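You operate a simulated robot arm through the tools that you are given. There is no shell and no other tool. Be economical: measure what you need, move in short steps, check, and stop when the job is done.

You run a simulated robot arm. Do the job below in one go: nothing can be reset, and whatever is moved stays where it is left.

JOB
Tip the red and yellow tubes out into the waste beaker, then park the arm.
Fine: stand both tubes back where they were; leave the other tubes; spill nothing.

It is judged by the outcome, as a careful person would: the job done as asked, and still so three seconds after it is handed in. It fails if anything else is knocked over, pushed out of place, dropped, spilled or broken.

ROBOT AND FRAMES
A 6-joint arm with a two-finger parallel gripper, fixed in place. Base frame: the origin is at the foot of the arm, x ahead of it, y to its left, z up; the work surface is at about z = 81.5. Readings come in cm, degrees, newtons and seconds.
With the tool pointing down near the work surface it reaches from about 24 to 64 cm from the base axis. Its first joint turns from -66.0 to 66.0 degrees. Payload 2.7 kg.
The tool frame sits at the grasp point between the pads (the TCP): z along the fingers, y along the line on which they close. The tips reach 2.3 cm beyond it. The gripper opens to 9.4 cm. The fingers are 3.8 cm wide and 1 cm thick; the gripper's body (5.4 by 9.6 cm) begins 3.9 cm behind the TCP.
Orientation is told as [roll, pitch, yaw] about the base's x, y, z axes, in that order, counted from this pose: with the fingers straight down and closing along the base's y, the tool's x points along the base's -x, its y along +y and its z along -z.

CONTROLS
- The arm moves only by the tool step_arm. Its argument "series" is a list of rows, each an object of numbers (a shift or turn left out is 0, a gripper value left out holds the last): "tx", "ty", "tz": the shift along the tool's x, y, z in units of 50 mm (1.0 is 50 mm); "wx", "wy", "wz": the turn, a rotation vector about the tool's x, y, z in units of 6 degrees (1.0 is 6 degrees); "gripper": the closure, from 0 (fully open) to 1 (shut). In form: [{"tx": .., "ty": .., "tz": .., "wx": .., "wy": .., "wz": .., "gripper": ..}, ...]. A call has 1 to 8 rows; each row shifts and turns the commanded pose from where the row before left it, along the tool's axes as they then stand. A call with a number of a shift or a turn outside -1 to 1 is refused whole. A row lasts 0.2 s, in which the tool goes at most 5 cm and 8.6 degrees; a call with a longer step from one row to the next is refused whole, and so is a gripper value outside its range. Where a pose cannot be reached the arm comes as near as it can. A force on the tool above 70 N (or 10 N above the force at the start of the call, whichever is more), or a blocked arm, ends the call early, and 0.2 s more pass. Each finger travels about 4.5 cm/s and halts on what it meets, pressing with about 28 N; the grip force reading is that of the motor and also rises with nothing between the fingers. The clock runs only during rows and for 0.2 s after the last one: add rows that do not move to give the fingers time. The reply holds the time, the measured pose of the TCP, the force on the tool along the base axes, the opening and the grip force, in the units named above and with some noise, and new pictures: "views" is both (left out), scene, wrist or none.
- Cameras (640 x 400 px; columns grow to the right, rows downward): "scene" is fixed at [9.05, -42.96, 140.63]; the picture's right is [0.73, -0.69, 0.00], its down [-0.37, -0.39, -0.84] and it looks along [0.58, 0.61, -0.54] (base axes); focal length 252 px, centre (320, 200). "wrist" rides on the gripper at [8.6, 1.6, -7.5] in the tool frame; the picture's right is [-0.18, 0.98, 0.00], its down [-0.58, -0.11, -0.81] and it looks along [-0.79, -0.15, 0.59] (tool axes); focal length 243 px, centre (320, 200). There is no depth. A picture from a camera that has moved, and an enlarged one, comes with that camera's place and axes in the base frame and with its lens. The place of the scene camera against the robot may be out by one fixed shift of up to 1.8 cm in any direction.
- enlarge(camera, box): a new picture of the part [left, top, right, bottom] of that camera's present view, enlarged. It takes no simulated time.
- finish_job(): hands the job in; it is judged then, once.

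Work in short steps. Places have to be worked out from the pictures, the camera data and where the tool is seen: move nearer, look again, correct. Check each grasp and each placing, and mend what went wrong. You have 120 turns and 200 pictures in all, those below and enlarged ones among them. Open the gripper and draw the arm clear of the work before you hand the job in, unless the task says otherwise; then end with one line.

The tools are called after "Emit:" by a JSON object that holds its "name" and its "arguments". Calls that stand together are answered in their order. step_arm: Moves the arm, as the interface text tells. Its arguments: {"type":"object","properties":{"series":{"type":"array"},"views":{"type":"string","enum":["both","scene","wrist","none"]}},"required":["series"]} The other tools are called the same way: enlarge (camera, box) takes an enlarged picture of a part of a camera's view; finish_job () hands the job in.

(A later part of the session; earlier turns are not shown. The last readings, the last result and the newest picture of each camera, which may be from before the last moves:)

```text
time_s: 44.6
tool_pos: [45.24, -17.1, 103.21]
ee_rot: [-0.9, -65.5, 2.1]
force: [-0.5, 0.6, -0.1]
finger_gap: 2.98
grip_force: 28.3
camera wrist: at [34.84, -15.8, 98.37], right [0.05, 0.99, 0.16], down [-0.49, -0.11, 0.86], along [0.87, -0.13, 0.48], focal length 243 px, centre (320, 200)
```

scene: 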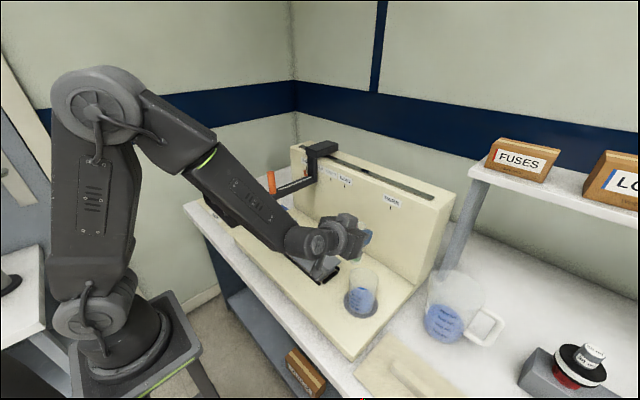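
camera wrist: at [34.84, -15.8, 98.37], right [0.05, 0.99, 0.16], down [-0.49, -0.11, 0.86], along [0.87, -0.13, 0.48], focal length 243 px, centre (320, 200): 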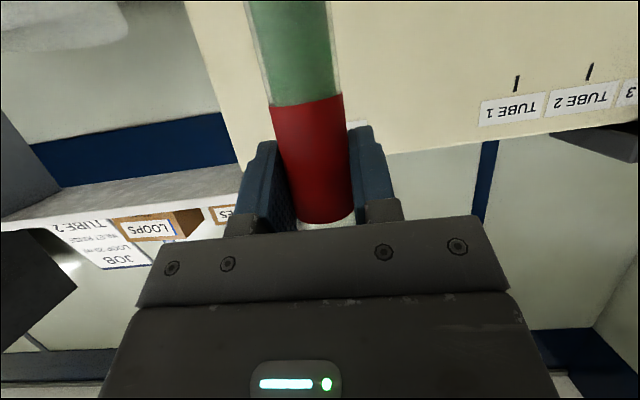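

Begin tipping about the base x axis: 36° first (below pouring angle), then lower 5 cm over the beaker.

Emit:
{"name": "step_arm", "arguments": {"series": [{"wx": -0.414, "wy": -0.024, "wz": 0.91}, {"wx": -0.414, "wy": -0.024, "wz": 0.91}, {"wx": -0.414, "wy": -0.024, "wz": 0.91}, {"wx": -0.414, "wy": -0.024, "wz": 0.91}, {"wx": -0.414, "wy": -0.024, "wz": 0.91}, {"wx": -0.414, "wy": -0.024, "wz": 0.91}, {}], "views": "both"}}

```text
time_s: 46.2
tool_pos: [45.15, -17.06, 103.29]
ee_rot: [60.9, -48.1, -51.6]
force: [-0.2, 0.7, -0.7]
finger_gap: 3.0
grip_force: 27.8
camera wrist: at [34.76, -13.17, 100.18], right [0.05, 0.7, 0.71], down [-0.49, -0.6, 0.63], along [0.87, -0.38, 0.31], focal length 243 px, centre (320, 200)
```

scene: 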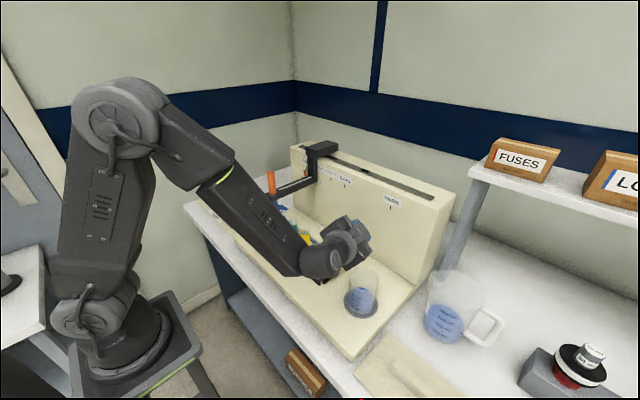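
wrist: 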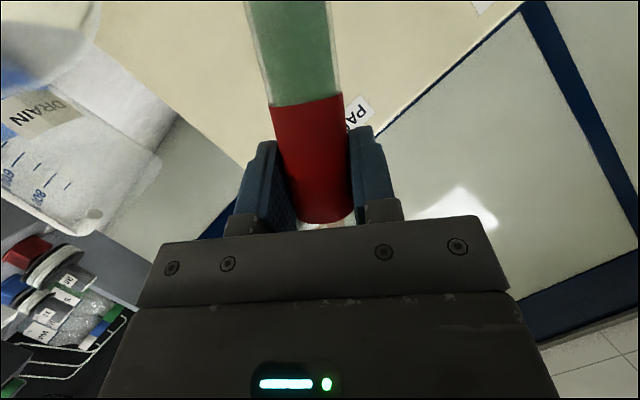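

Tilt of 36° worked cleanly. Lower to z≈98.5.

Emit:
{"name": "step_arm", "arguments": {"series": [{"tx": 0.36, "ty": -0.28, "tz": 0.156}, {"tx": 0.36, "ty": -0.28, "tz": 0.156}, {}], "views": "scene"}}

Emit:
{"name": "enlarge", "arguments": {"camera": "scene", "box": [280, 190, 440, 340]}}

```text
time_s: 47.0
tool_pos: [45.24, -17.05, 98.41]
ee_rot: [60.8, -48.2, -51.5]
force: [-0.3, -0.3, -0.1]
finger_gap: 2.99
grip_force: 28.1
```

scene: 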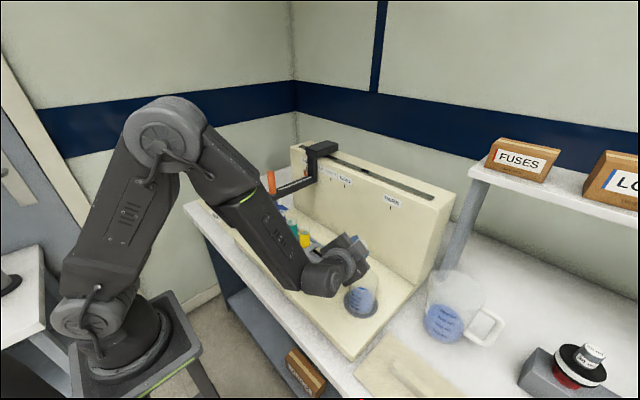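

```text
2.67 times, centred on (360, 265) of scene
camera zoom: at [9.06, -42.96, 140.63], right [0.73, -0.69, 0.0], down [-0.37, -0.39, -0.84], along [0.58, 0.61, -0.54], focal length 671 px, centre (213, 27)
```

zoom: 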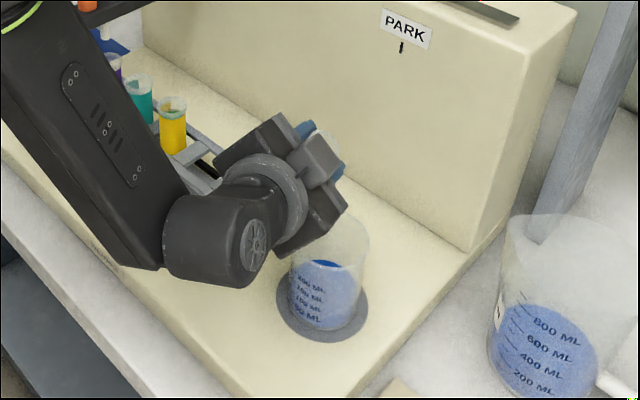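

Clearance is fine (gripper body ≥93 over a 90.3 rim). Tip on slowly at 3° per row to 60°.

Emit:
{"name": "step_arm", "arguments": {"series": [{"wx": -0.207, "wy": -0.012, "wz": 0.455}, {"wx": -0.207, "wy": -0.012, "wz": 0.455}, {"wx": -0.207, "wy": -0.012, "wz": 0.455}, {"wx": -0.207, "wy": -0.012, "wz": 0.455}, {"wx": -0.207, "wy": -0.012, "wz": 0.455}, {"wx": -0.207, "wy": -0.012, "wz": 0.455}, {"wx": -0.207, "wy": -0.012, "wz": 0.455}, {"wx": -0.207, "wy": -0.012, "wz": 0.455}], "views": "both"}}

Emit:
{"name": "enlarge", "arguments": {"camera": "scene", "box": [280, 190, 440, 340]}}

```text
time_s: 48.8
tool_pos: [45.29, -17.13, 98.52]
ee_rot: [77.5, -28.0, -62.2]
force: [0.5, 0.4, 0.0]
finger_gap: 2.98
grip_force: 27.6
camera wrist: at [34.82, -12.28, 97.17], right [0.05, 0.35, 0.93], down [-0.49, -0.81, 0.33], along [0.87, -0.48, 0.13], focal length 243 px, centre (320, 200)
```

scene: 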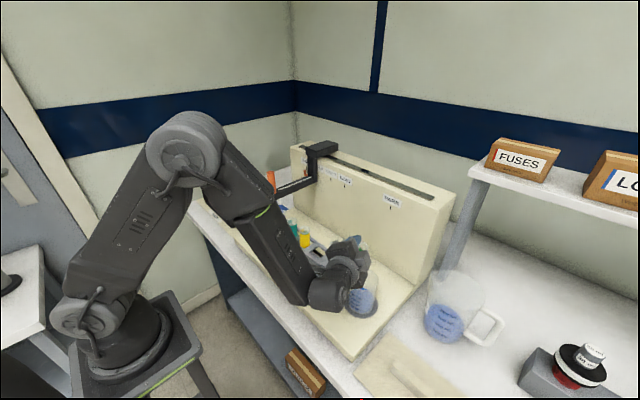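
wrist: 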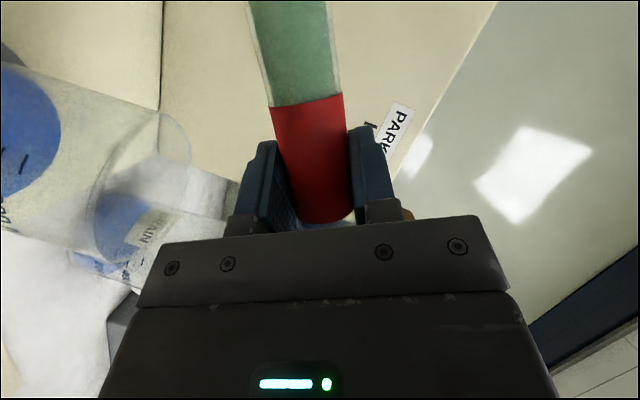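

```text
2.67 times, centred on (360, 265) of scene
camera zoom: at [9.05, -42.96, 140.63], right [0.73, -0.69, 0.0], down [-0.37, -0.39, -0.84], along [0.58, 0.61, -0.54], focal length 671 px, centre (213, 27)
```

zoom: 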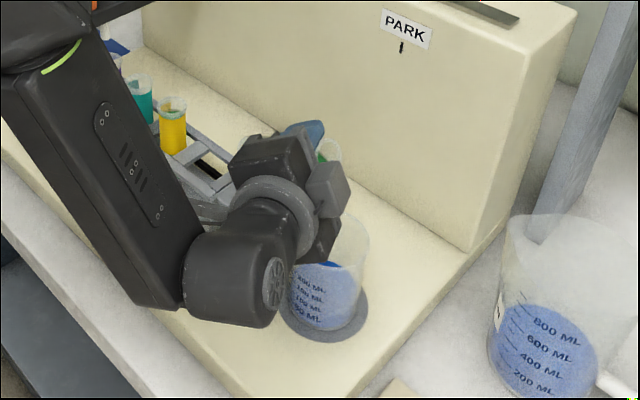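

Mouth is over the beaker (≈y -19.0 vs beaker centre -20.4). Continue tipping slowly to 84°.

Emit:
{"name": "step_arm", "arguments": {"series": [{"wx": -0.207, "wy": -0.012, "wz": 0.455}, {"wx": -0.207, "wy": -0.012, "wz": 0.455}, {"wx": -0.207, "wy": -0.012, "wz": 0.455}, {"wx": -0.207, "wy": -0.012, "wz": 0.455}, {"wx": -0.207, "wy": -0.012, "wz": 0.455}, {"wx": -0.207, "wy": -0.012, "wz": 0.455}, {"wx": -0.207, "wy": -0.012, "wz": 0.455}, {"wx": -0.207, "wy": -0.012, "wz": 0.455}], "views": "both"}}

Emit:
{"name": "enlarge", "arguments": {"camera": "scene", "box": [280, 190, 440, 340]}}

```text
time_s: 50.6
tool_pos: [45.2, -17.0, 98.49]
ee_rot: [88.5, -6.3, -65.4]
force: [-0.1, -1.1, -0.7]
finger_gap: 2.97
grip_force: 28.2
camera wrist: at [34.77, -12.21, 99.32], right [0.06, -0.06, 1.0], down [-0.49, -0.87, -0.02], along [0.87, -0.49, -0.08], focal length 243 px, centre (320, 200)
```

scene: 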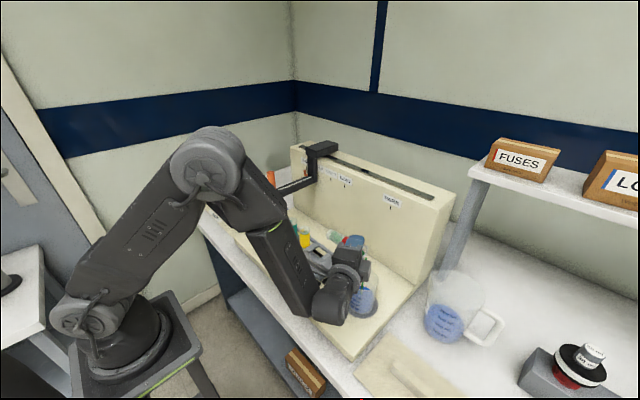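
wrist: 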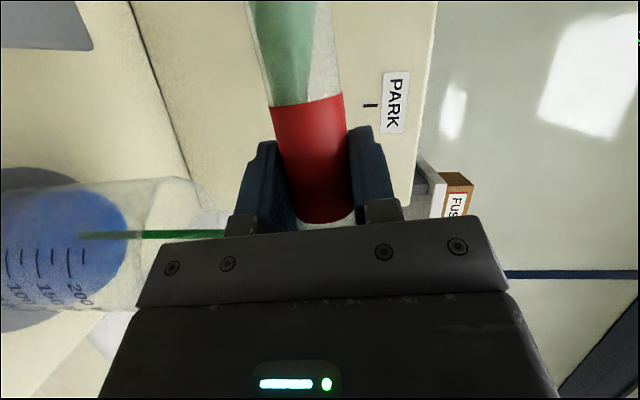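

```text
2.67 times, centred on (360, 265) of scene
camera zoom: at [9.05, -42.96, 140.63], right [0.73, -0.69, 0.0], down [-0.37, -0.39, -0.84], along [0.58, 0.61, -0.54], focal length 671 px, centre (213, 27)
```

zoom: 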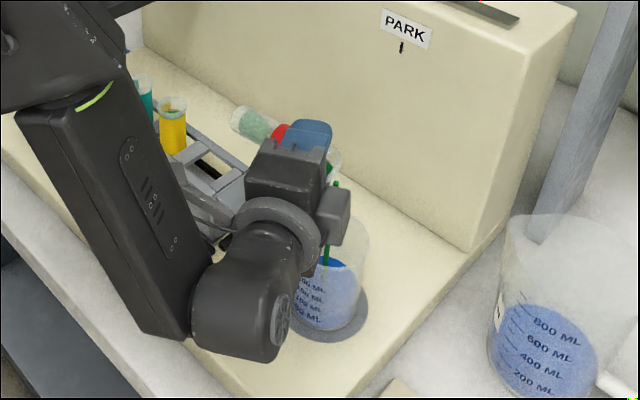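

A green stream is falling neatly inside the beaker. Let it run, then tip further to ~108°.

Emit:
{"name": "step_arm", "arguments": {"series": [{}, {}, {"wx": -0.207, "wy": -0.012, "wz": 0.455}, {"wx": -0.207, "wy": -0.012, "wz": 0.455}, {}, {"wx": -0.207, "wy": -0.012, "wz": 0.455}, {"wx": -0.207, "wy": -0.012, "wz": 0.455}, {}], "views": "wrist"}}

Emit:
{"name": "step_arm", "arguments": {"series": [{"wx": -0.207, "wy": -0.012, "wz": 0.455}, {"wx": -0.207, "wy": -0.012, "wz": 0.455}, {"wx": -0.207, "wy": -0.012, "wz": 0.455}, {"wx": -0.207, "wy": -0.012, "wz": 0.455}, {}, {}, {}, {}], "views": "both"}}

```text
time_s: 52.4
tool_pos: [45.23, -17.07, 98.48]
ee_rot: [93.5, 4.7, -65.5]
force: [0.0, -0.2, 0.2]
finger_gap: 2.9
grip_force: 28.1
camera wrist: at [34.82, -12.51, 100.32], right [0.05, -0.26, 0.96], down [-0.49, -0.85, -0.2], along [0.87, -0.46, -0.18], focal length 243 px, centre (320, 200)
```

wrist: 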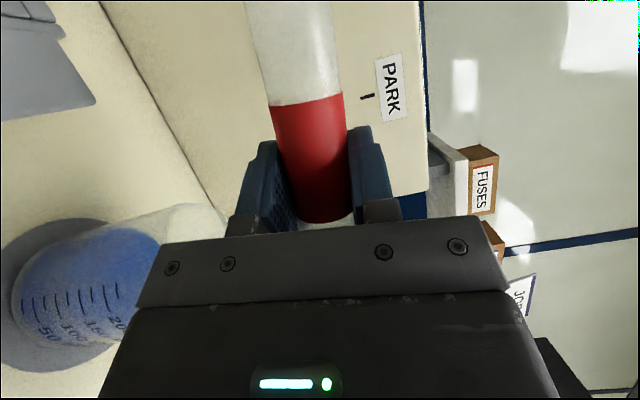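

```text
time_s: 54.2
tool_pos: [45.09, -17.1, 98.48]
ee_rot: [98.7, 15.5, -64.5]
force: [-0.5, 0.2, 0.3]
finger_gap: 2.9
grip_force: 27.5
camera wrist: at [34.8, -12.96, 101.2], right [0.05, -0.46, 0.89], down [-0.49, -0.79, -0.37], along [0.87, -0.42, -0.27], focal length 243 px, centre (320, 200)
```

scene: 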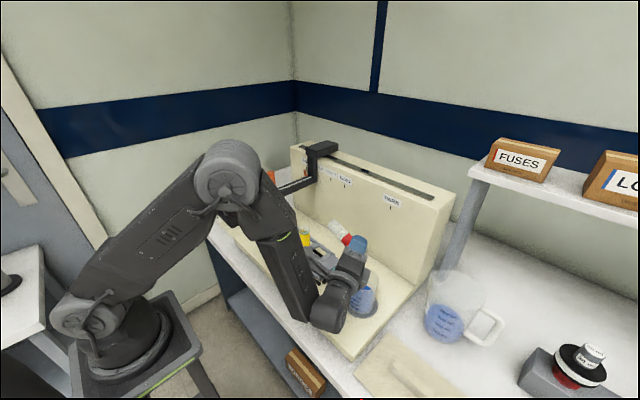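
wrist: 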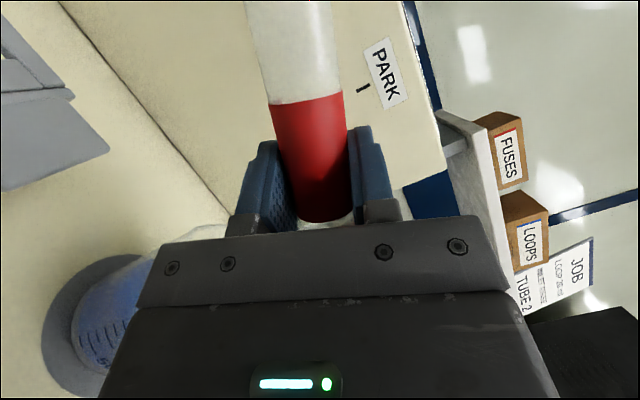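

The tube is empty and no stream remains. Rotate back to 36°, raise, then upright.

Emit:
{"name": "step_arm", "arguments": {"series": [{"wx": 0.414, "wy": 0.024, "wz": -0.91}, {"wx": 0.414, "wy": 0.024, "wz": -0.91}, {"wx": 0.414, "wy": 0.024, "wz": -0.91}, {"wx": 0.414, "wy": 0.024, "wz": -0.91}, {"wx": 0.414, "wy": 0.024, "wz": -0.91}, {"wx": 0.414, "wy": 0.024, "wz": -0.91}, {}], "views": "none"}}

Emit:
{"name": "step_arm", "arguments": {"series": [{"wx": 0.414, "wy": 0.024, "wz": -0.91}, {"wx": 0.414, "wy": 0.024, "wz": -0.91}, {"wx": 0.414, "wy": 0.024, "wz": -0.91}, {"wx": 0.414, "wy": 0.024, "wz": -0.91}, {"wx": 0.414, "wy": 0.024, "wz": -0.91}, {"wx": 0.414, "wy": 0.024, "wz": -0.91}, {}], "views": "none"}}

Emit:
{"name": "step_arm", "arguments": {"series": [{"tx": -0.36, "ty": 0.28, "tz": -0.156}, {"tx": -0.36, "ty": 0.28, "tz": -0.156}, {}], "views": "none"}}

Emit:
{"name": "step_arm", "arguments": {"series": [{"wx": 0.414, "wy": 0.024, "wz": -0.91}, {"wx": 0.414, "wy": 0.024, "wz": -0.91}, {"wx": 0.414, "wy": 0.024, "wz": -0.91}, {"wx": 0.414, "wy": 0.024, "wz": -0.91}, {"wx": 0.414, "wy": 0.024, "wz": -0.91}, {"wx": 0.414, "wy": 0.024, "wz": -0.91}, {}], "views": "both"}}

```text
time_s: 55.8
tool_pos: [45.09, -17.0, 98.45]
ee_rot: [83.1, -17.3, -64.4]
force: [0.4, -0.3, -0.2]
finger_gap: 2.94
grip_force: 27.5
```

```text
time_s: 57.4
tool_pos: [45.15, -17.0, 98.45]
ee_rot: [60.7, -48.2, -51.4]
force: [1.1, 0.4, 0.0]
finger_gap: 2.94
grip_force: 27.5
```

```text
time_s: 58.2
tool_pos: [44.99, -17.02, 103.21]
ee_rot: [60.8, -48.2, -51.6]
force: [-0.4, -0.3, -0.1]
finger_gap: 2.96
grip_force: 28.2
```

```text
time_s: 59.8
tool_pos: [45.16, -17.06, 103.39]
ee_rot: [-1.1, -65.5, 2.4]
force: [0.3, -0.2, 0.7]
finger_gap: 2.92
grip_force: 28.0
camera wrist: at [34.8, -15.77, 98.53], right [0.05, 0.99, 0.16], down [-0.49, -0.11, 0.86], along [0.87, -0.12, 0.48], focal length 243 px, centre (320, 200)
```

scene: 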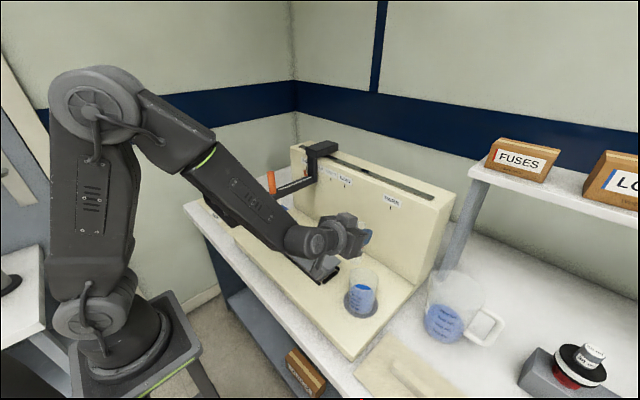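
wrist: 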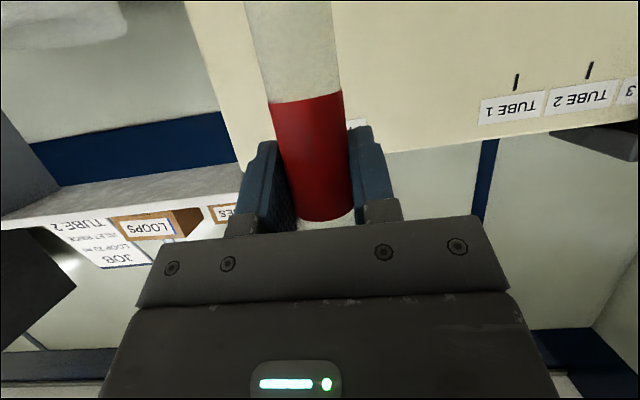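

Tube still aligned as gripped. Return to y≈-4.1 above the slot.

Emit:
{"name": "step_arm", "arguments": {"series": [{"ty": 0.3}, {"ty": 0.45}, {"ty": 0.5}, {"ty": 0.5}, {"ty": 0.45}, {"ty": 0.39}, {}], "views": "none"}}

```text
time_s: 61.4
tool_pos: [44.85, -4.06, 103.42]
ee_rot: [-0.9, -65.5, 2.2]
force: [-0.1, 0.5, -0.1]
finger_gap: 2.91
grip_force: 27.3
```

Positions match the pick. Descend 7 cm and check the tube over its slot.

Emit:
{"name": "step_arm", "arguments": {"series": [{"tx": 0.424, "tz": 0.194, "ty": -0.01}, {"tx": 0.424, "tz": 0.194}, {"tx": 0.424, "tz": 0.194}, {}], "views": "both"}}

Emit:
{"name": "enlarge", "arguments": {"camera": "scene", "box": [240, 180, 400, 300]}}

```text
time_s: 62.4
tool_pos: [44.88, -4.27, 96.22]
ee_rot: [-0.8, -65.5, 2.3]
force: [-0.5, 0.5, 0.8]
finger_gap: 2.92
grip_force: 27.4
camera wrist: at [34.49, -3.0, 91.42], right [0.05, 0.99, 0.16], down [-0.49, -0.11, 0.86], along [0.87, -0.13, 0.48], focal length 243 px, centre (320, 200)
```

scene: 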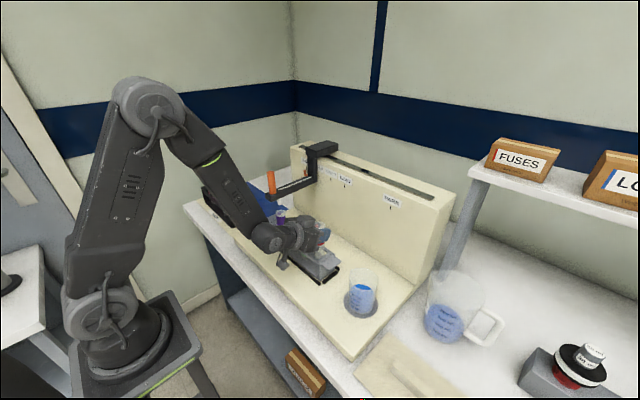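
wrist: 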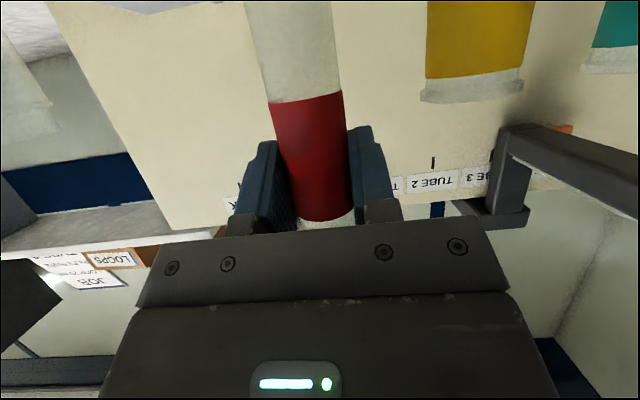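

```text
3.33 times, centred on (320, 240) of scene
camera zoom: at [9.05, -42.96, 140.63], right [0.73, -0.69, 0.0], down [-0.37, -0.39, -0.84], along [0.58, 0.61, -0.54], focal length 838 px, centre (320, 67)
```

zoom: 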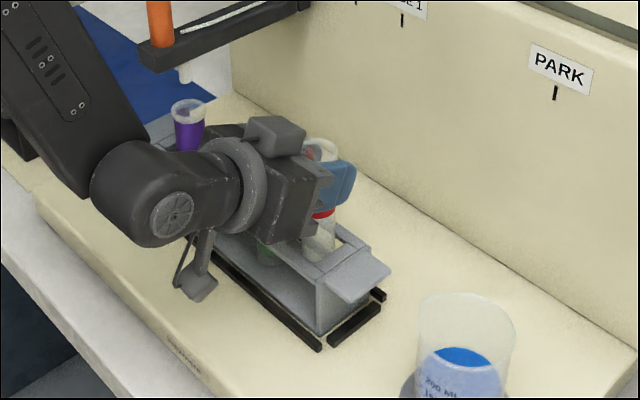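

The tube bottom is over its slot. Descend the rest gently, watching force.

Emit:
{"name": "step_arm", "arguments": {"series": [{"tx": 0.228, "tz": 0.104, "ty": 0.02}, {"tx": 0.228, "tz": 0.104}, {"tx": 0.228, "tz": 0.104}, {"tx": 0.2, "tz": 0.091}, {}], "views": "wrist"}}

```text
time_s: 63.6
tool_pos: [44.94, -4.27, 91.32]
ee_rot: [-1.0, -65.5, 2.2]
force: [-0.5, 0.1, -0.6]
finger_gap: 2.96
grip_force: 27.9
camera wrist: at [34.57, -2.92, 86.55], right [0.05, 0.99, 0.16], down [-0.49, -0.11, 0.86], along [0.87, -0.12, 0.48], focal length 243 px, centre (320, 200)
```

wrist: 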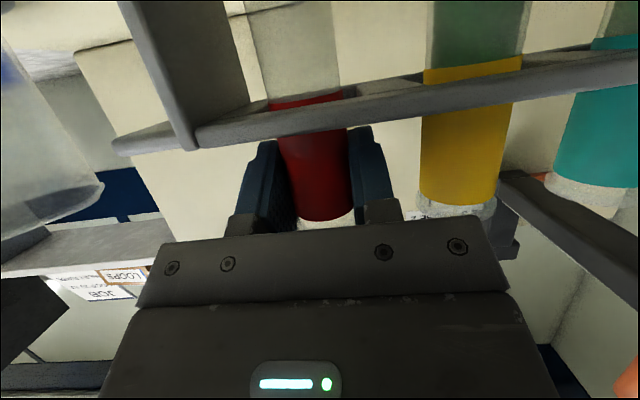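

About 0.25 cm to go. Lower slowly to 91.05 and then check force.

Emit:
{"name": "step_arm", "arguments": {"series": [{"tx": 0.03, "tz": 0.012, "ty": 0.02}, {"tx": 0.02, "tz": 0.01}, {}], "views": "wrist"}}

```text
time_s: 64.4
tool_pos: [44.73, -4.07, 91.1]
ee_rot: [-0.9, -65.5, 2.1]
force: [0.5, 0.0, 0.9]
finger_gap: 2.94
grip_force: 27.8
camera wrist: at [34.52, -2.81, 86.34], right [0.05, 0.99, 0.16], down [-0.49, -0.11, 0.86], along [0.87, -0.12, 0.48], focal length 243 px, centre (320, 200)
```

wrist: 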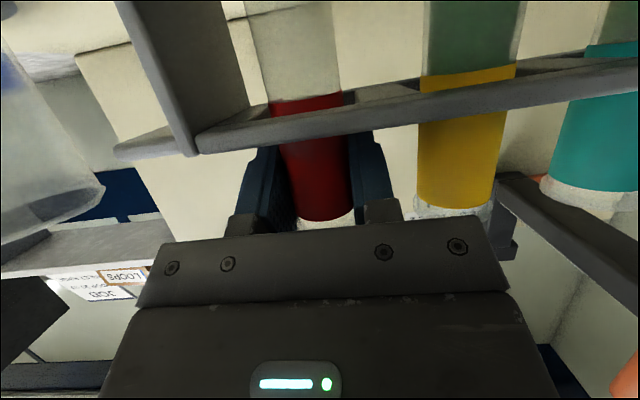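

Nearly identical to the pick view. Ease down 0.1 cm more to feel the floor.

Emit:
{"name": "step_arm", "arguments": {"series": [{"tx": 0.02, "tz": 0.009}, {"tx": 0.015, "tz": 0.006}, {}], "views": "none"}}

```text
time_s: 65.2
tool_pos: [45.03, -4.1, 90.94]
ee_rot: [-1.1, -66.0, 2.2]
force: [-1.4, -2.2, 21.1]
finger_gap: 2.92
grip_force: 27.8
```

Contact felt (21 N): seated. Relieve slightly and open the fingers.

Emit:
{"name": "step_arm", "arguments": {"series": [{"tx": -0.015, "tz": -0.007}, {"gripper": 0.6}, {"gripper": 0.48}, {}, {}], "views": "wrist"}}

```text
time_s: 66.4
tool_pos: [44.7, -4.05, 90.88]
ee_rot: [-0.9, -65.2, 2.2]
force: [0.0, -0.1, -1.4]
finger_gap: 3.21
grip_force: 0.0
camera wrist: at [34.38, -2.76, 86.16], right [0.05, 0.99, 0.16], down [-0.49, -0.11, 0.87], along [0.87, -0.12, 0.47], focal length 243 px, centre (320, 200)
```

wrist: 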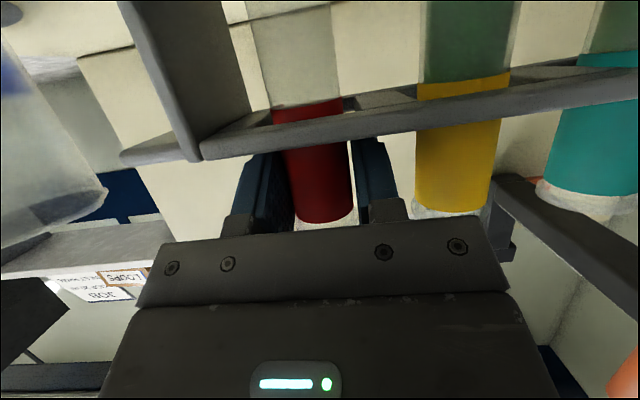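

The fingers are still opening; wait and recheck.

Emit:
{"name": "step_arm", "arguments": {"series": [{"gripper": 0.48}, {}, {}], "views": "wrist"}}

```text
time_s: 67.2
tool_pos: [44.84, -4.13, 91.0]
ee_rot: [-0.9, -65.4, 2.1]
force: [0.0, 0.8, -2.3]
finger_gap: 3.26
grip_force: 0.0
camera wrist: at [34.46, -2.76, 86.21], right [0.05, 0.99, 0.16], down [-0.49, -0.11, 0.86], along [0.87, -0.12, 0.48], focal length 243 px, centre (320, 200)
```

wrist: 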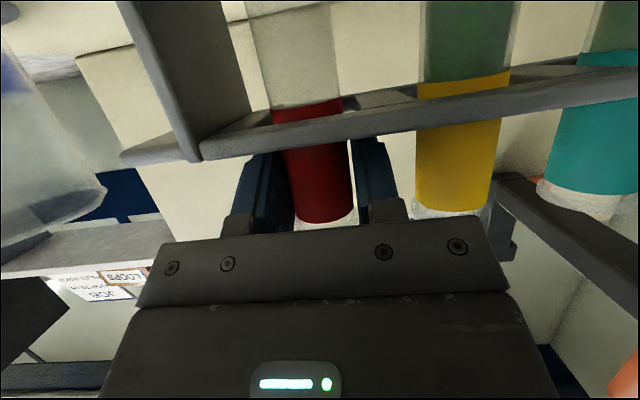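

Fingers are loose (3.26, 0 N) but not opening further — perhaps they touch the rack. Raise 0.25 cm and open again.

Emit:
{"name": "step_arm", "arguments": {"series": [{"tx": -0.045, "tz": -0.02}, {"gripper": 0.48}, {}, {}], "views": "wrist"}}

```text
time_s: 68.2
tool_pos: [44.81, -4.13, 91.41]
ee_rot: [-0.9, -65.4, 2.1]
force: [-0.3, 0.6, -3.6]
finger_gap: 3.24
grip_force: 0.0
camera wrist: at [34.45, -2.75, 86.44], right [0.05, 0.99, 0.16], down [-0.49, -0.11, 0.86], along [0.87, -0.13, 0.48], focal length 243 px, centre (320, 200)
```

wrist: 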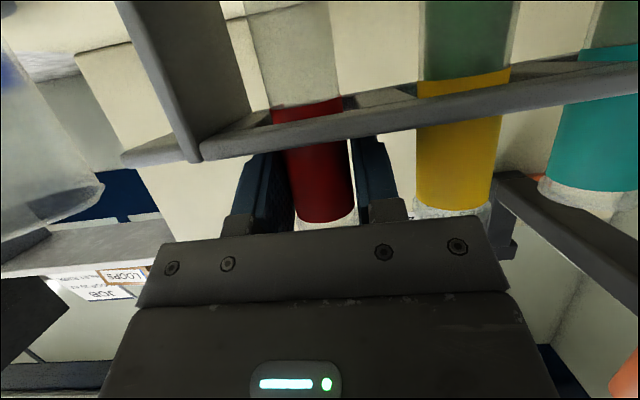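

Odd; enlarge the finger area and check for contact before trying more opening.

Emit:
{"name": "enlarge", "arguments": {"camera": "wrist", "box": [200, 70, 440, 250]}}

Emit:
{"name": "enlarge", "arguments": {"camera": "scene", "box": [270, 210, 370, 290]}}

```text
2.22 times, centred on (320, 160) of wrist
camera zoom: at [34.45, -2.75, 86.44], right [0.05, 0.99, 0.16], down [-0.49, -0.11, 0.86], along [0.87, -0.13, 0.48], focal length 539 px, centre (320, 289)
```

zoom: 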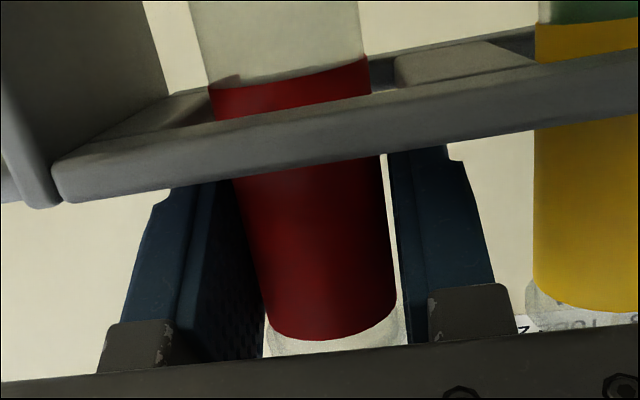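

```text
5.00 times, centred on (320, 250) of scene
camera zoom: at [9.06, -42.96, 140.63], right [0.73, -0.69, 0.0], down [-0.37, -0.39, -0.84], along [0.58, 0.61, -0.54], focal length 1257 px, centre (320, -50)
```

zoom: 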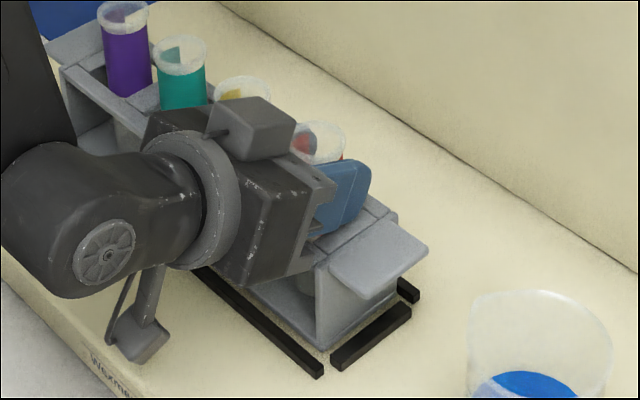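

It looks like the fingertips opened against the slot's dividers. I relax the fingers to the current gap (no outward push), raise 0.6 cm, then open.

Emit:
{"name": "step_arm", "arguments": {"series": [{"gripper": 0.665}, {}, {"tx": -0.055, "tz": -0.025}, {"tx": -0.055, "tz": -0.025}, {}], "views": "wrist"}}

```text
time_s: 69.4
tool_pos: [44.84, -3.96, 91.83]
ee_rot: [-0.9, -65.4, 2.2]
force: [0.0, -0.3, -0.3]
finger_gap: 3.15
grip_force: 0.1
camera wrist: at [34.46, -2.73, 87.04], right [0.05, 0.99, 0.16], down [-0.49, -0.11, 0.86], along [0.87, -0.12, 0.48], focal length 243 px, centre (320, 200)
```

wrist: 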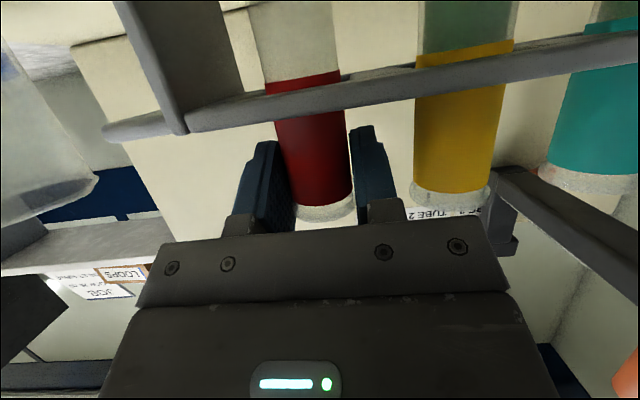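

Force is gone and the tube stayed in its slot. Now open, then rise clear.

Emit:
{"name": "step_arm", "arguments": {"series": [{"gripper": 0.48}, {}, {}], "views": "wrist"}}

```text
time_s: 70.2
tool_pos: [44.94, -4.03, 91.83]
ee_rot: [-0.9, -65.6, 2.2]
force: [0.6, 0.4, 0.4]
finger_gap: 4.88
grip_force: 0.0
camera wrist: at [34.47, -2.73, 87.04], right [0.05, 0.99, 0.16], down [-0.49, -0.11, 0.86], along [0.87, -0.12, 0.48], focal length 243 px, centre (320, 200)
```

wrist: 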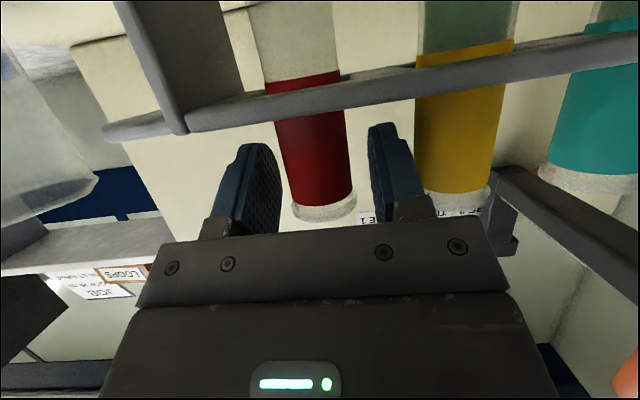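

Open and free. Rise to z≈98 and shift to above the yellow tube (y≈1.9), then look.

Emit:
{"name": "step_arm", "arguments": {"series": [{"tx": -0.375, "tz": -0.172}, {"tx": -0.375, "tz": -0.172}, {"tx": -0.375, "tz": -0.172}, {"ty": 0.4}, {"ty": 0.4}, {"ty": 0.38}, {}], "views": "both"}}

Emit:
{"name": "enlarge", "arguments": {"camera": "scene", "box": [240, 180, 400, 300]}}

```text
time_s: 71.8
tool_pos: [44.77, 1.99, 97.94]
ee_rot: [-1.0, -65.3, 2.0]
force: [0.9, -0.7, -0.1]
finger_gap: 4.87
grip_force: 0.2
camera wrist: at [34.3, 3.15, 93.13], right [0.05, 0.99, 0.16], down [-0.49, -0.11, 0.86], along [0.87, -0.13, 0.48], focal length 243 px, centre (320, 200)
```

scene: 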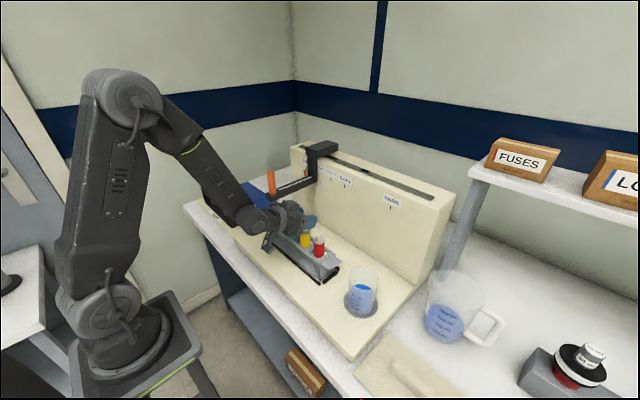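
wrist: 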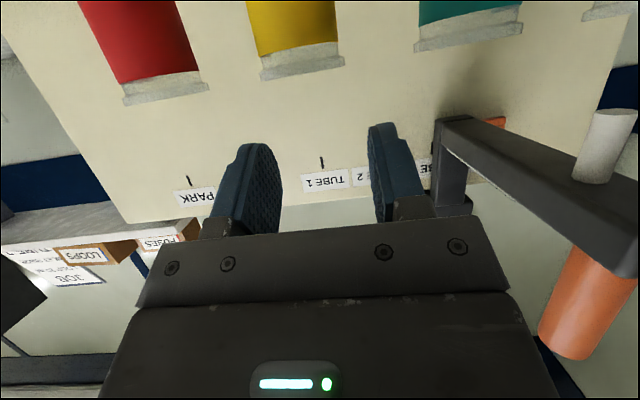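

```text
3.33 times, centred on (320, 240) of scene
camera zoom: at [9.05, -42.96, 140.63], right [0.73, -0.69, 0.0], down [-0.37, -0.39, -0.84], along [0.58, 0.61, -0.54], focal length 838 px, centre (320, 67)
```

zoom: 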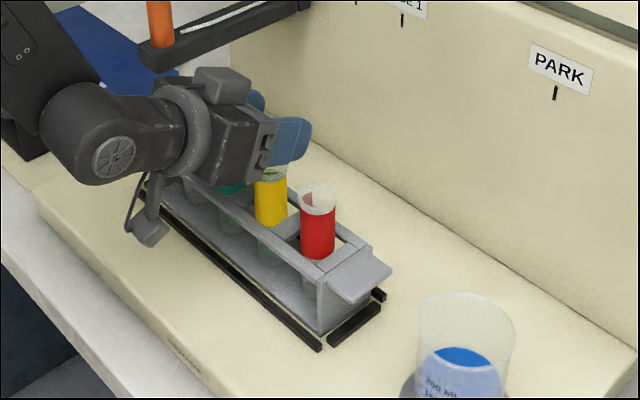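

Red is back in its slot and the rack looks in place. Yellow rim sits at about y 1.9; descend over it to z≈91.3.

Emit:
{"name": "step_arm", "arguments": {"series": [{"tx": 0.3, "tz": 0.138, "ty": -0.02}, {"tx": 0.3, "tz": 0.138}, {"tx": 0.3, "tz": 0.138}, {"tx": 0.3, "tz": 0.138}, {}], "views": "wrist"}}

```text
time_s: 73.0
tool_pos: [44.67, 1.76, 91.31]
ee_rot: [-0.9, -65.5, 2.0]
force: [-0.2, 0.6, 0.6]
finger_gap: 4.89
grip_force: 0.0
camera wrist: at [34.22, 3.05, 86.49], right [0.05, 0.99, 0.16], down [-0.49, -0.11, 0.86], along [0.87, -0.12, 0.48], focal length 243 px, centre (320, 200)
```

wrist: 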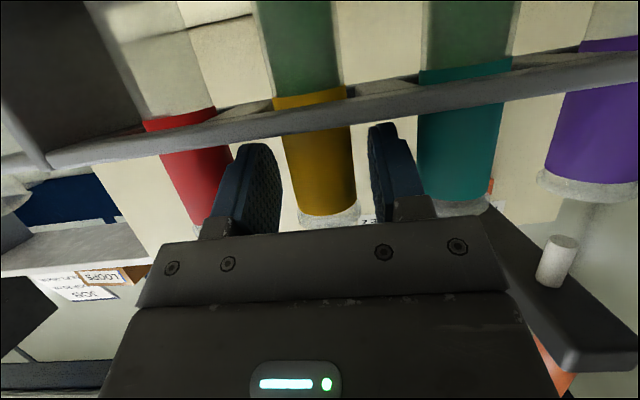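

Yellow is between the fingers, clear of neighbours. Close.

Emit:
{"name": "step_arm", "arguments": {"series": [{"gripper": 0.6}, {"gripper": 1}, {}, {}, {}], "views": "wrist"}}

```text
time_s: 74.2
tool_pos: [44.52, 1.77, 91.37]
ee_rot: [-0.9, -65.6, 2.2]
force: [0.3, 0.7, -0.4]
finger_gap: 2.99
grip_force: 28.4
camera wrist: at [34.2, 3.04, 86.5], right [0.05, 0.99, 0.16], down [-0.49, -0.11, 0.86], along [0.87, -0.13, 0.48], focal length 243 px, centre (320, 200)
```

wrist: 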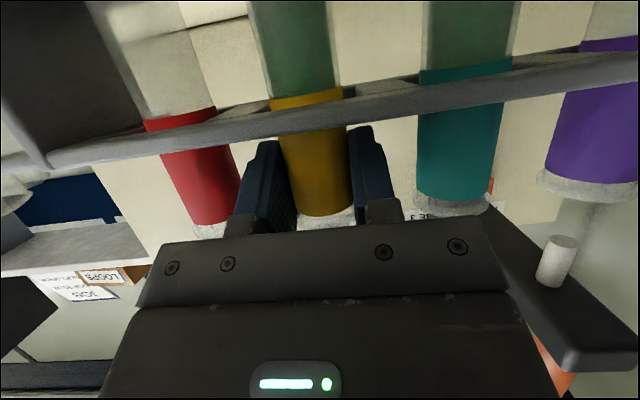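

Gripped. Lift ~12.5 cm.

Emit:
{"name": "step_arm", "arguments": {"series": [{"tx": -0.2, "tz": -0.09}, {"tx": -0.4, "tz": -0.183}, {"tx": -0.45, "tz": -0.206}, {"tx": -0.45, "tz": -0.206}, {"tx": -0.45, "tz": -0.206}, {"tx": -0.35, "tz": -0.16}, {}], "views": "wrist"}}

```text
time_s: 75.8
tool_pos: [44.82, 1.87, 103.93]
ee_rot: [-0.9, -65.5, 2.1]
force: [-0.3, 0.3, -0.8]
finger_gap: 3.01
grip_force: 28.6
camera wrist: at [34.32, 3.21, 99.12], right [0.05, 0.99, 0.16], down [-0.49, -0.11, 0.86], along [0.87, -0.13, 0.48], focal length 243 px, centre (320, 200)
```

wrist: 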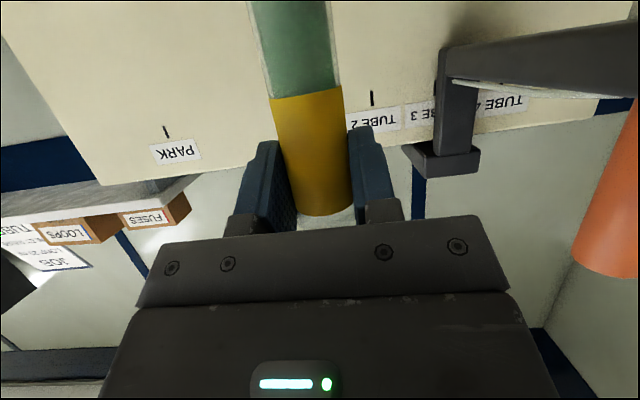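

Carry to the beaker (y≈-17.1).

Emit:
{"name": "step_arm", "arguments": {"series": [{"ty": -0.3}, {"ty": -0.5}, {"ty": -0.55}, {"ty": -0.55}, {"ty": -0.55}, {"ty": -0.55}, {"ty": -0.5}, {"ty": -0.29}], "views": "none"}}

Emit:
{"name": "step_arm", "arguments": {"series": [{"wx": -0.414, "wy": -0.024, "wz": 0.91}, {"wx": -0.414, "wy": -0.024, "wz": 0.91}, {"wx": -0.414, "wy": -0.024, "wz": 0.91}, {"wx": -0.414, "wy": -0.024, "wz": 0.91}, {"wx": -0.414, "wy": -0.024, "wz": 0.91}, {"wx": -0.414, "wy": -0.024, "wz": 0.91}, {}], "views": "both"}}

```text
time_s: 77.6
tool_pos: [45.21, -17.11, 104.21]
ee_rot: [-0.9, -65.4, 2.1]
force: [0.3, -1.0, -1.6]
finger_gap: 3.01
grip_force: 28.1
```

```text
time_s: 79.2
tool_pos: [45.12, -17.21, 104.07]
ee_rot: [60.7, -48.0, -51.6]
force: [-0.3, -0.3, -0.8]
finger_gap: 2.99
grip_force: 28.1
camera wrist: at [34.77, -13.23, 101.02], right [0.05, 0.7, 0.71], down [-0.49, -0.6, 0.63], along [0.87, -0.38, 0.31], focal length 243 px, centre (320, 200)
```

scene: 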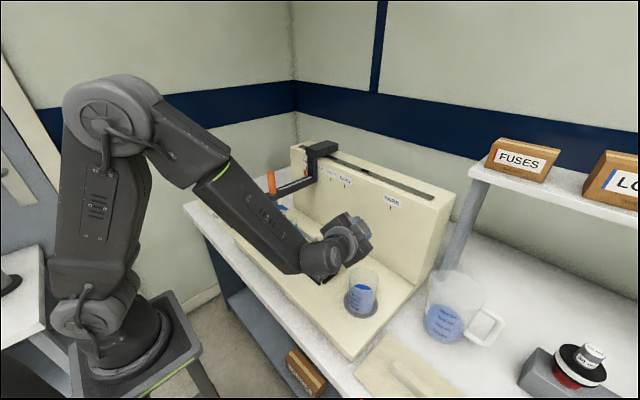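
wrist: 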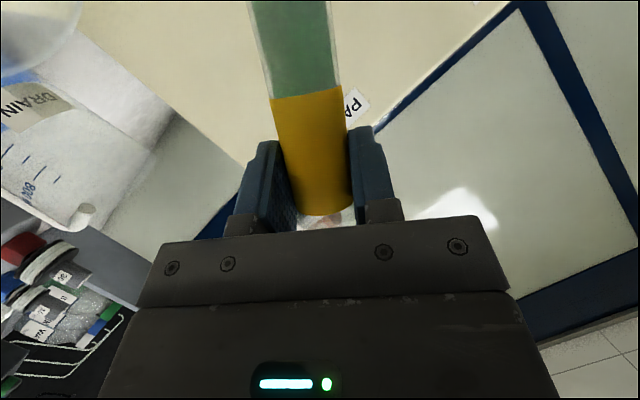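

Same state as with red, 0.75 cm higher. Lower 5.6 cm, then tip slowly.

Emit:
{"name": "step_arm", "arguments": {"series": [{"tx": 0.42, "ty": -0.327, "tz": 0.182}, {"tx": 0.415, "ty": -0.32, "tz": 0.18}, {}], "views": "none"}}

Emit:
{"name": "step_arm", "arguments": {"series": [{"wx": -0.207, "wy": -0.012, "wz": 0.455}, {"wx": -0.207, "wy": -0.012, "wz": 0.455}, {"wx": -0.207, "wy": -0.012, "wz": 0.455}, {"wx": -0.207, "wy": -0.012, "wz": 0.455}, {"wx": -0.207, "wy": -0.012, "wz": 0.455}, {"wx": -0.207, "wy": -0.012, "wz": 0.455}, {"wx": -0.207, "wy": -0.012, "wz": 0.455}, {"wx": -0.207, "wy": -0.012, "wz": 0.455}], "views": "wrist"}}

```text
time_s: 80.0
tool_pos: [45.2, -17.21, 98.51]
ee_rot: [60.9, -48.1, -51.5]
force: [-0.6, 0.1, 0.6]
finger_gap: 2.98
grip_force: 27.6
```

```text
time_s: 81.8
tool_pos: [45.23, -17.07, 98.58]
ee_rot: [77.4, -27.9, -62.1]
force: [-0.7, 1.2, -0.8]
finger_gap: 3.02
grip_force: 28.0
camera wrist: at [34.83, -12.35, 97.36], right [0.05, 0.35, 0.93], down [-0.49, -0.81, 0.33], along [0.87, -0.48, 0.13], focal length 243 px, centre (320, 200)
```

wrist: 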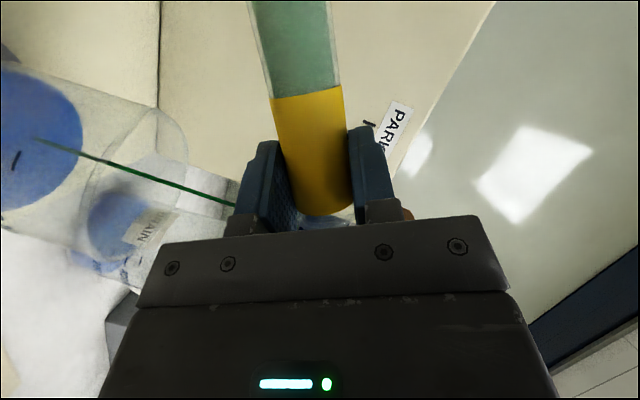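

Stream is landing in the middle of the beaker. Continue slowly to 84°, then 108°.

Emit:
{"name": "step_arm", "arguments": {"series": [{"wx": -0.207, "wy": -0.012, "wz": 0.455}, {"wx": -0.207, "wy": -0.012, "wz": 0.455}, {"wx": -0.207, "wy": -0.012, "wz": 0.455}, {"wx": -0.207, "wy": -0.012, "wz": 0.455}, {"wx": -0.207, "wy": -0.012, "wz": 0.455}, {"wx": -0.207, "wy": -0.012, "wz": 0.455}, {"wx": -0.207, "wy": -0.012, "wz": 0.455}, {"wx": -0.207, "wy": -0.012, "wz": 0.455}], "views": "none"}}

Emit:
{"name": "step_arm", "arguments": {"series": [{}, {}, {"wx": -0.207, "wy": -0.012, "wz": 0.455}, {"wx": -0.207, "wy": -0.012, "wz": 0.455}, {}, {"wx": -0.207, "wy": -0.012, "wz": 0.455}, {"wx": -0.207, "wy": -0.012, "wz": 0.455}, {}], "views": "none"}}

Emit:
{"name": "step_arm", "arguments": {"series": [{"wx": -0.207, "wy": -0.012, "wz": 0.455}, {"wx": -0.207, "wy": -0.012, "wz": 0.455}, {"wx": -0.207, "wy": -0.012, "wz": 0.455}, {"wx": -0.207, "wy": -0.012, "wz": 0.455}, {}, {}, {}, {}], "views": "both"}}

```text
time_s: 83.6
tool_pos: [45.14, -17.07, 98.56]
ee_rot: [88.5, -6.3, -65.5]
force: [-0.1, 0.7, 0.3]
finger_gap: 2.96
grip_force: 27.6
```

```text
time_s: 85.4
tool_pos: [45.24, -17.02, 98.59]
ee_rot: [93.5, 4.6, -65.5]
force: [0.3, 0.5, -0.7]
finger_gap: 2.89
grip_force: 28.4
```

```text
time_s: 87.2
tool_pos: [45.25, -17.11, 98.59]
ee_rot: [98.6, 15.5, -64.6]
force: [-0.2, -0.8, -0.9]
finger_gap: 2.9
grip_force: 28.6
camera wrist: at [34.8, -13.01, 101.34], right [0.05, -0.46, 0.89], down [-0.49, -0.79, -0.37], along [0.87, -0.42, -0.27], focal length 243 px, centre (320, 200)
```

scene: 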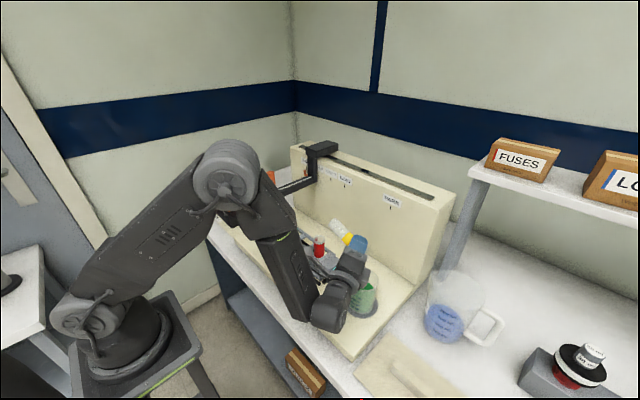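
wrist: 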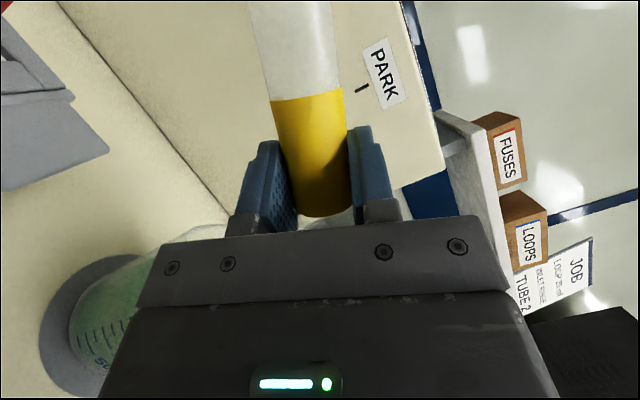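

Yellow is empty too, the beaker now tinted green. Rotate back upright in the same stages.

Emit:
{"name": "step_arm", "arguments": {"series": [{"wx": 0.414, "wy": 0.024, "wz": -0.91}, {"wx": 0.414, "wy": 0.024, "wz": -0.91}, {"wx": 0.414, "wy": 0.024, "wz": -0.91}, {"wx": 0.414, "wy": 0.024, "wz": -0.91}, {"wx": 0.414, "wy": 0.024, "wz": -0.91}, {"wx": 0.414, "wy": 0.024, "wz": -0.91}, {}], "views": "none"}}

Emit:
{"name": "step_arm", "arguments": {"series": [{"wx": 0.414, "wy": 0.024, "wz": -0.91}, {"wx": 0.414, "wy": 0.024, "wz": -0.91}, {"wx": 0.414, "wy": 0.024, "wz": -0.91}, {"wx": 0.414, "wy": 0.024, "wz": -0.91}, {"wx": 0.414, "wy": 0.024, "wz": -0.91}, {"wx": 0.414, "wy": 0.024, "wz": -0.91}, {}], "views": "none"}}

Emit:
{"name": "step_arm", "arguments": {"series": [{"tx": -0.42, "ty": 0.327, "tz": -0.182}, {"tx": -0.415, "ty": 0.32, "tz": -0.18}, {}], "views": "none"}}

Emit:
{"name": "step_arm", "arguments": {"series": [{"wx": 0.414, "wy": 0.024, "wz": -0.91}, {"wx": 0.414, "wy": 0.024, "wz": -0.91}, {"wx": 0.414, "wy": 0.024, "wz": -0.91}, {"wx": 0.414, "wy": 0.024, "wz": -0.91}, {"wx": 0.414, "wy": 0.024, "wz": -0.91}, {"wx": 0.414, "wy": 0.024, "wz": -0.91}, {}], "views": "both"}}

```text
time_s: 88.8
tool_pos: [45.16, -17.04, 98.62]
ee_rot: [83.2, -17.3, -64.3]
force: [-0.5, -0.3, -1.0]
finger_gap: 2.95
grip_force: 28.1
```

```text
time_s: 90.4
tool_pos: [45.17, -17.03, 98.6]
ee_rot: [60.8, -48.2, -51.4]
force: [0.5, -0.1, -0.4]
finger_gap: 2.95
grip_force: 27.6
```

```text
time_s: 91.2
tool_pos: [45.32, -17.23, 104.05]
ee_rot: [60.8, -48.2, -51.7]
force: [0.0, 0.0, 0.5]
finger_gap: 2.93
grip_force: 28.3
```

```text
time_s: 92.8
tool_pos: [45.14, -17.06, 104.18]
ee_rot: [-1.1, -65.5, 2.3]
force: [0.4, 0.4, -0.5]
finger_gap: 2.95
grip_force: 27.6
camera wrist: at [34.75, -15.87, 99.33], right [0.05, 0.99, 0.16], down [-0.49, -0.11, 0.86], along [0.87, -0.12, 0.48], focal length 243 px, centre (320, 200)
```

scene: 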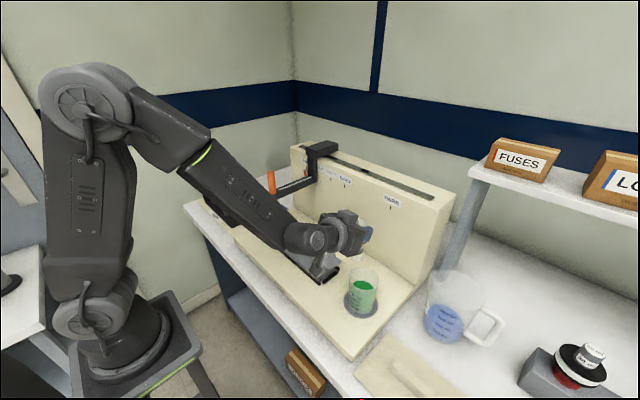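
wrist: 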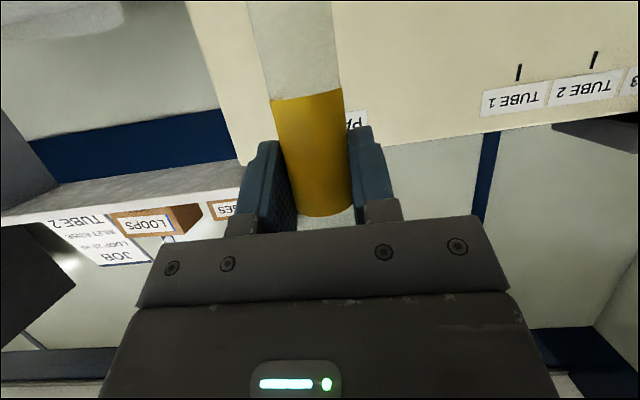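

Carry the yellow tube back above its slot (y≈1.8).

Emit:
{"name": "step_arm", "arguments": {"series": [{"ty": 0.3}, {"ty": 0.5}, {"ty": 0.55}, {"ty": 0.55}, {"ty": 0.55}, {"ty": 0.55}, {"ty": 0.5}, {"ty": 0.28}], "views": "none"}}

Emit:
{"name": "step_arm", "arguments": {"series": [{"tx": 0.424, "tz": 0.194}, {"tx": 0.424, "tz": 0.194}, {"tx": 0.424, "tz": 0.194}, {}], "views": "both"}}

Emit:
{"name": "enlarge", "arguments": {"camera": "scene", "box": [240, 180, 400, 300]}}

```text
time_s: 94.6
tool_pos: [44.65, 1.81, 104.09]
ee_rot: [-0.8, -65.3, 2.1]
force: [0.0, -0.5, 0.3]
finger_gap: 2.95
grip_force: 27.5
```

```text
time_s: 95.6
tool_pos: [44.79, 1.72, 96.9]
ee_rot: [-0.9, -65.4, 2.2]
force: [0.0, 0.5, -0.5]
finger_gap: 2.92
grip_force: 27.4
camera wrist: at [34.41, 2.97, 92.02], right [0.05, 0.99, 0.16], down [-0.49, -0.11, 0.86], along [0.87, -0.12, 0.48], focal length 243 px, centre (320, 200)
```

scene: 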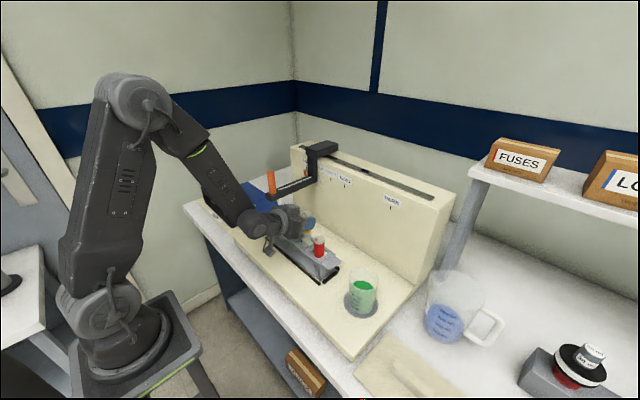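
wrist: 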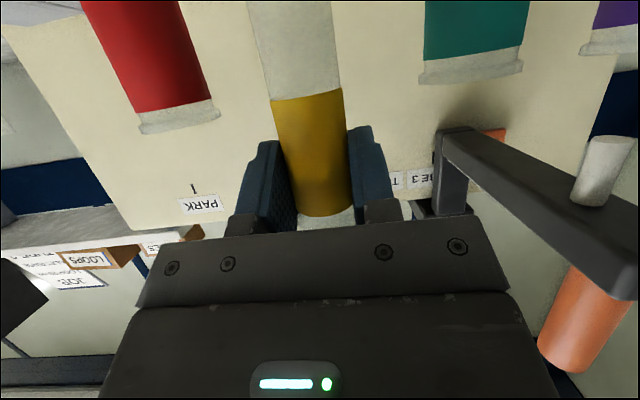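

```text
3.33 times, centred on (320, 240) of scene
camera zoom: at [9.05, -42.96, 140.63], right [0.73, -0.69, 0.0], down [-0.37, -0.39, -0.84], along [0.58, 0.61, -0.54], focal length 838 px, centre (320, 67)
```

zoom: 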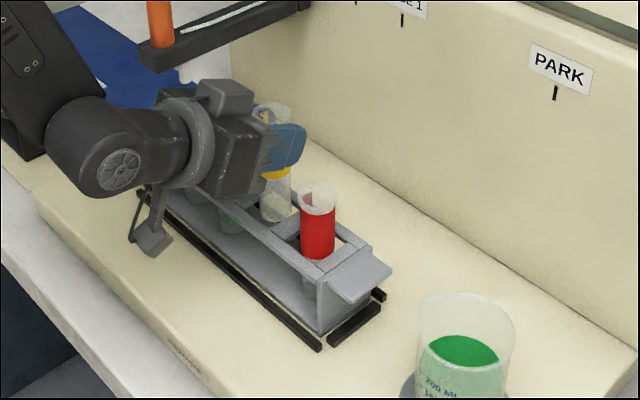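

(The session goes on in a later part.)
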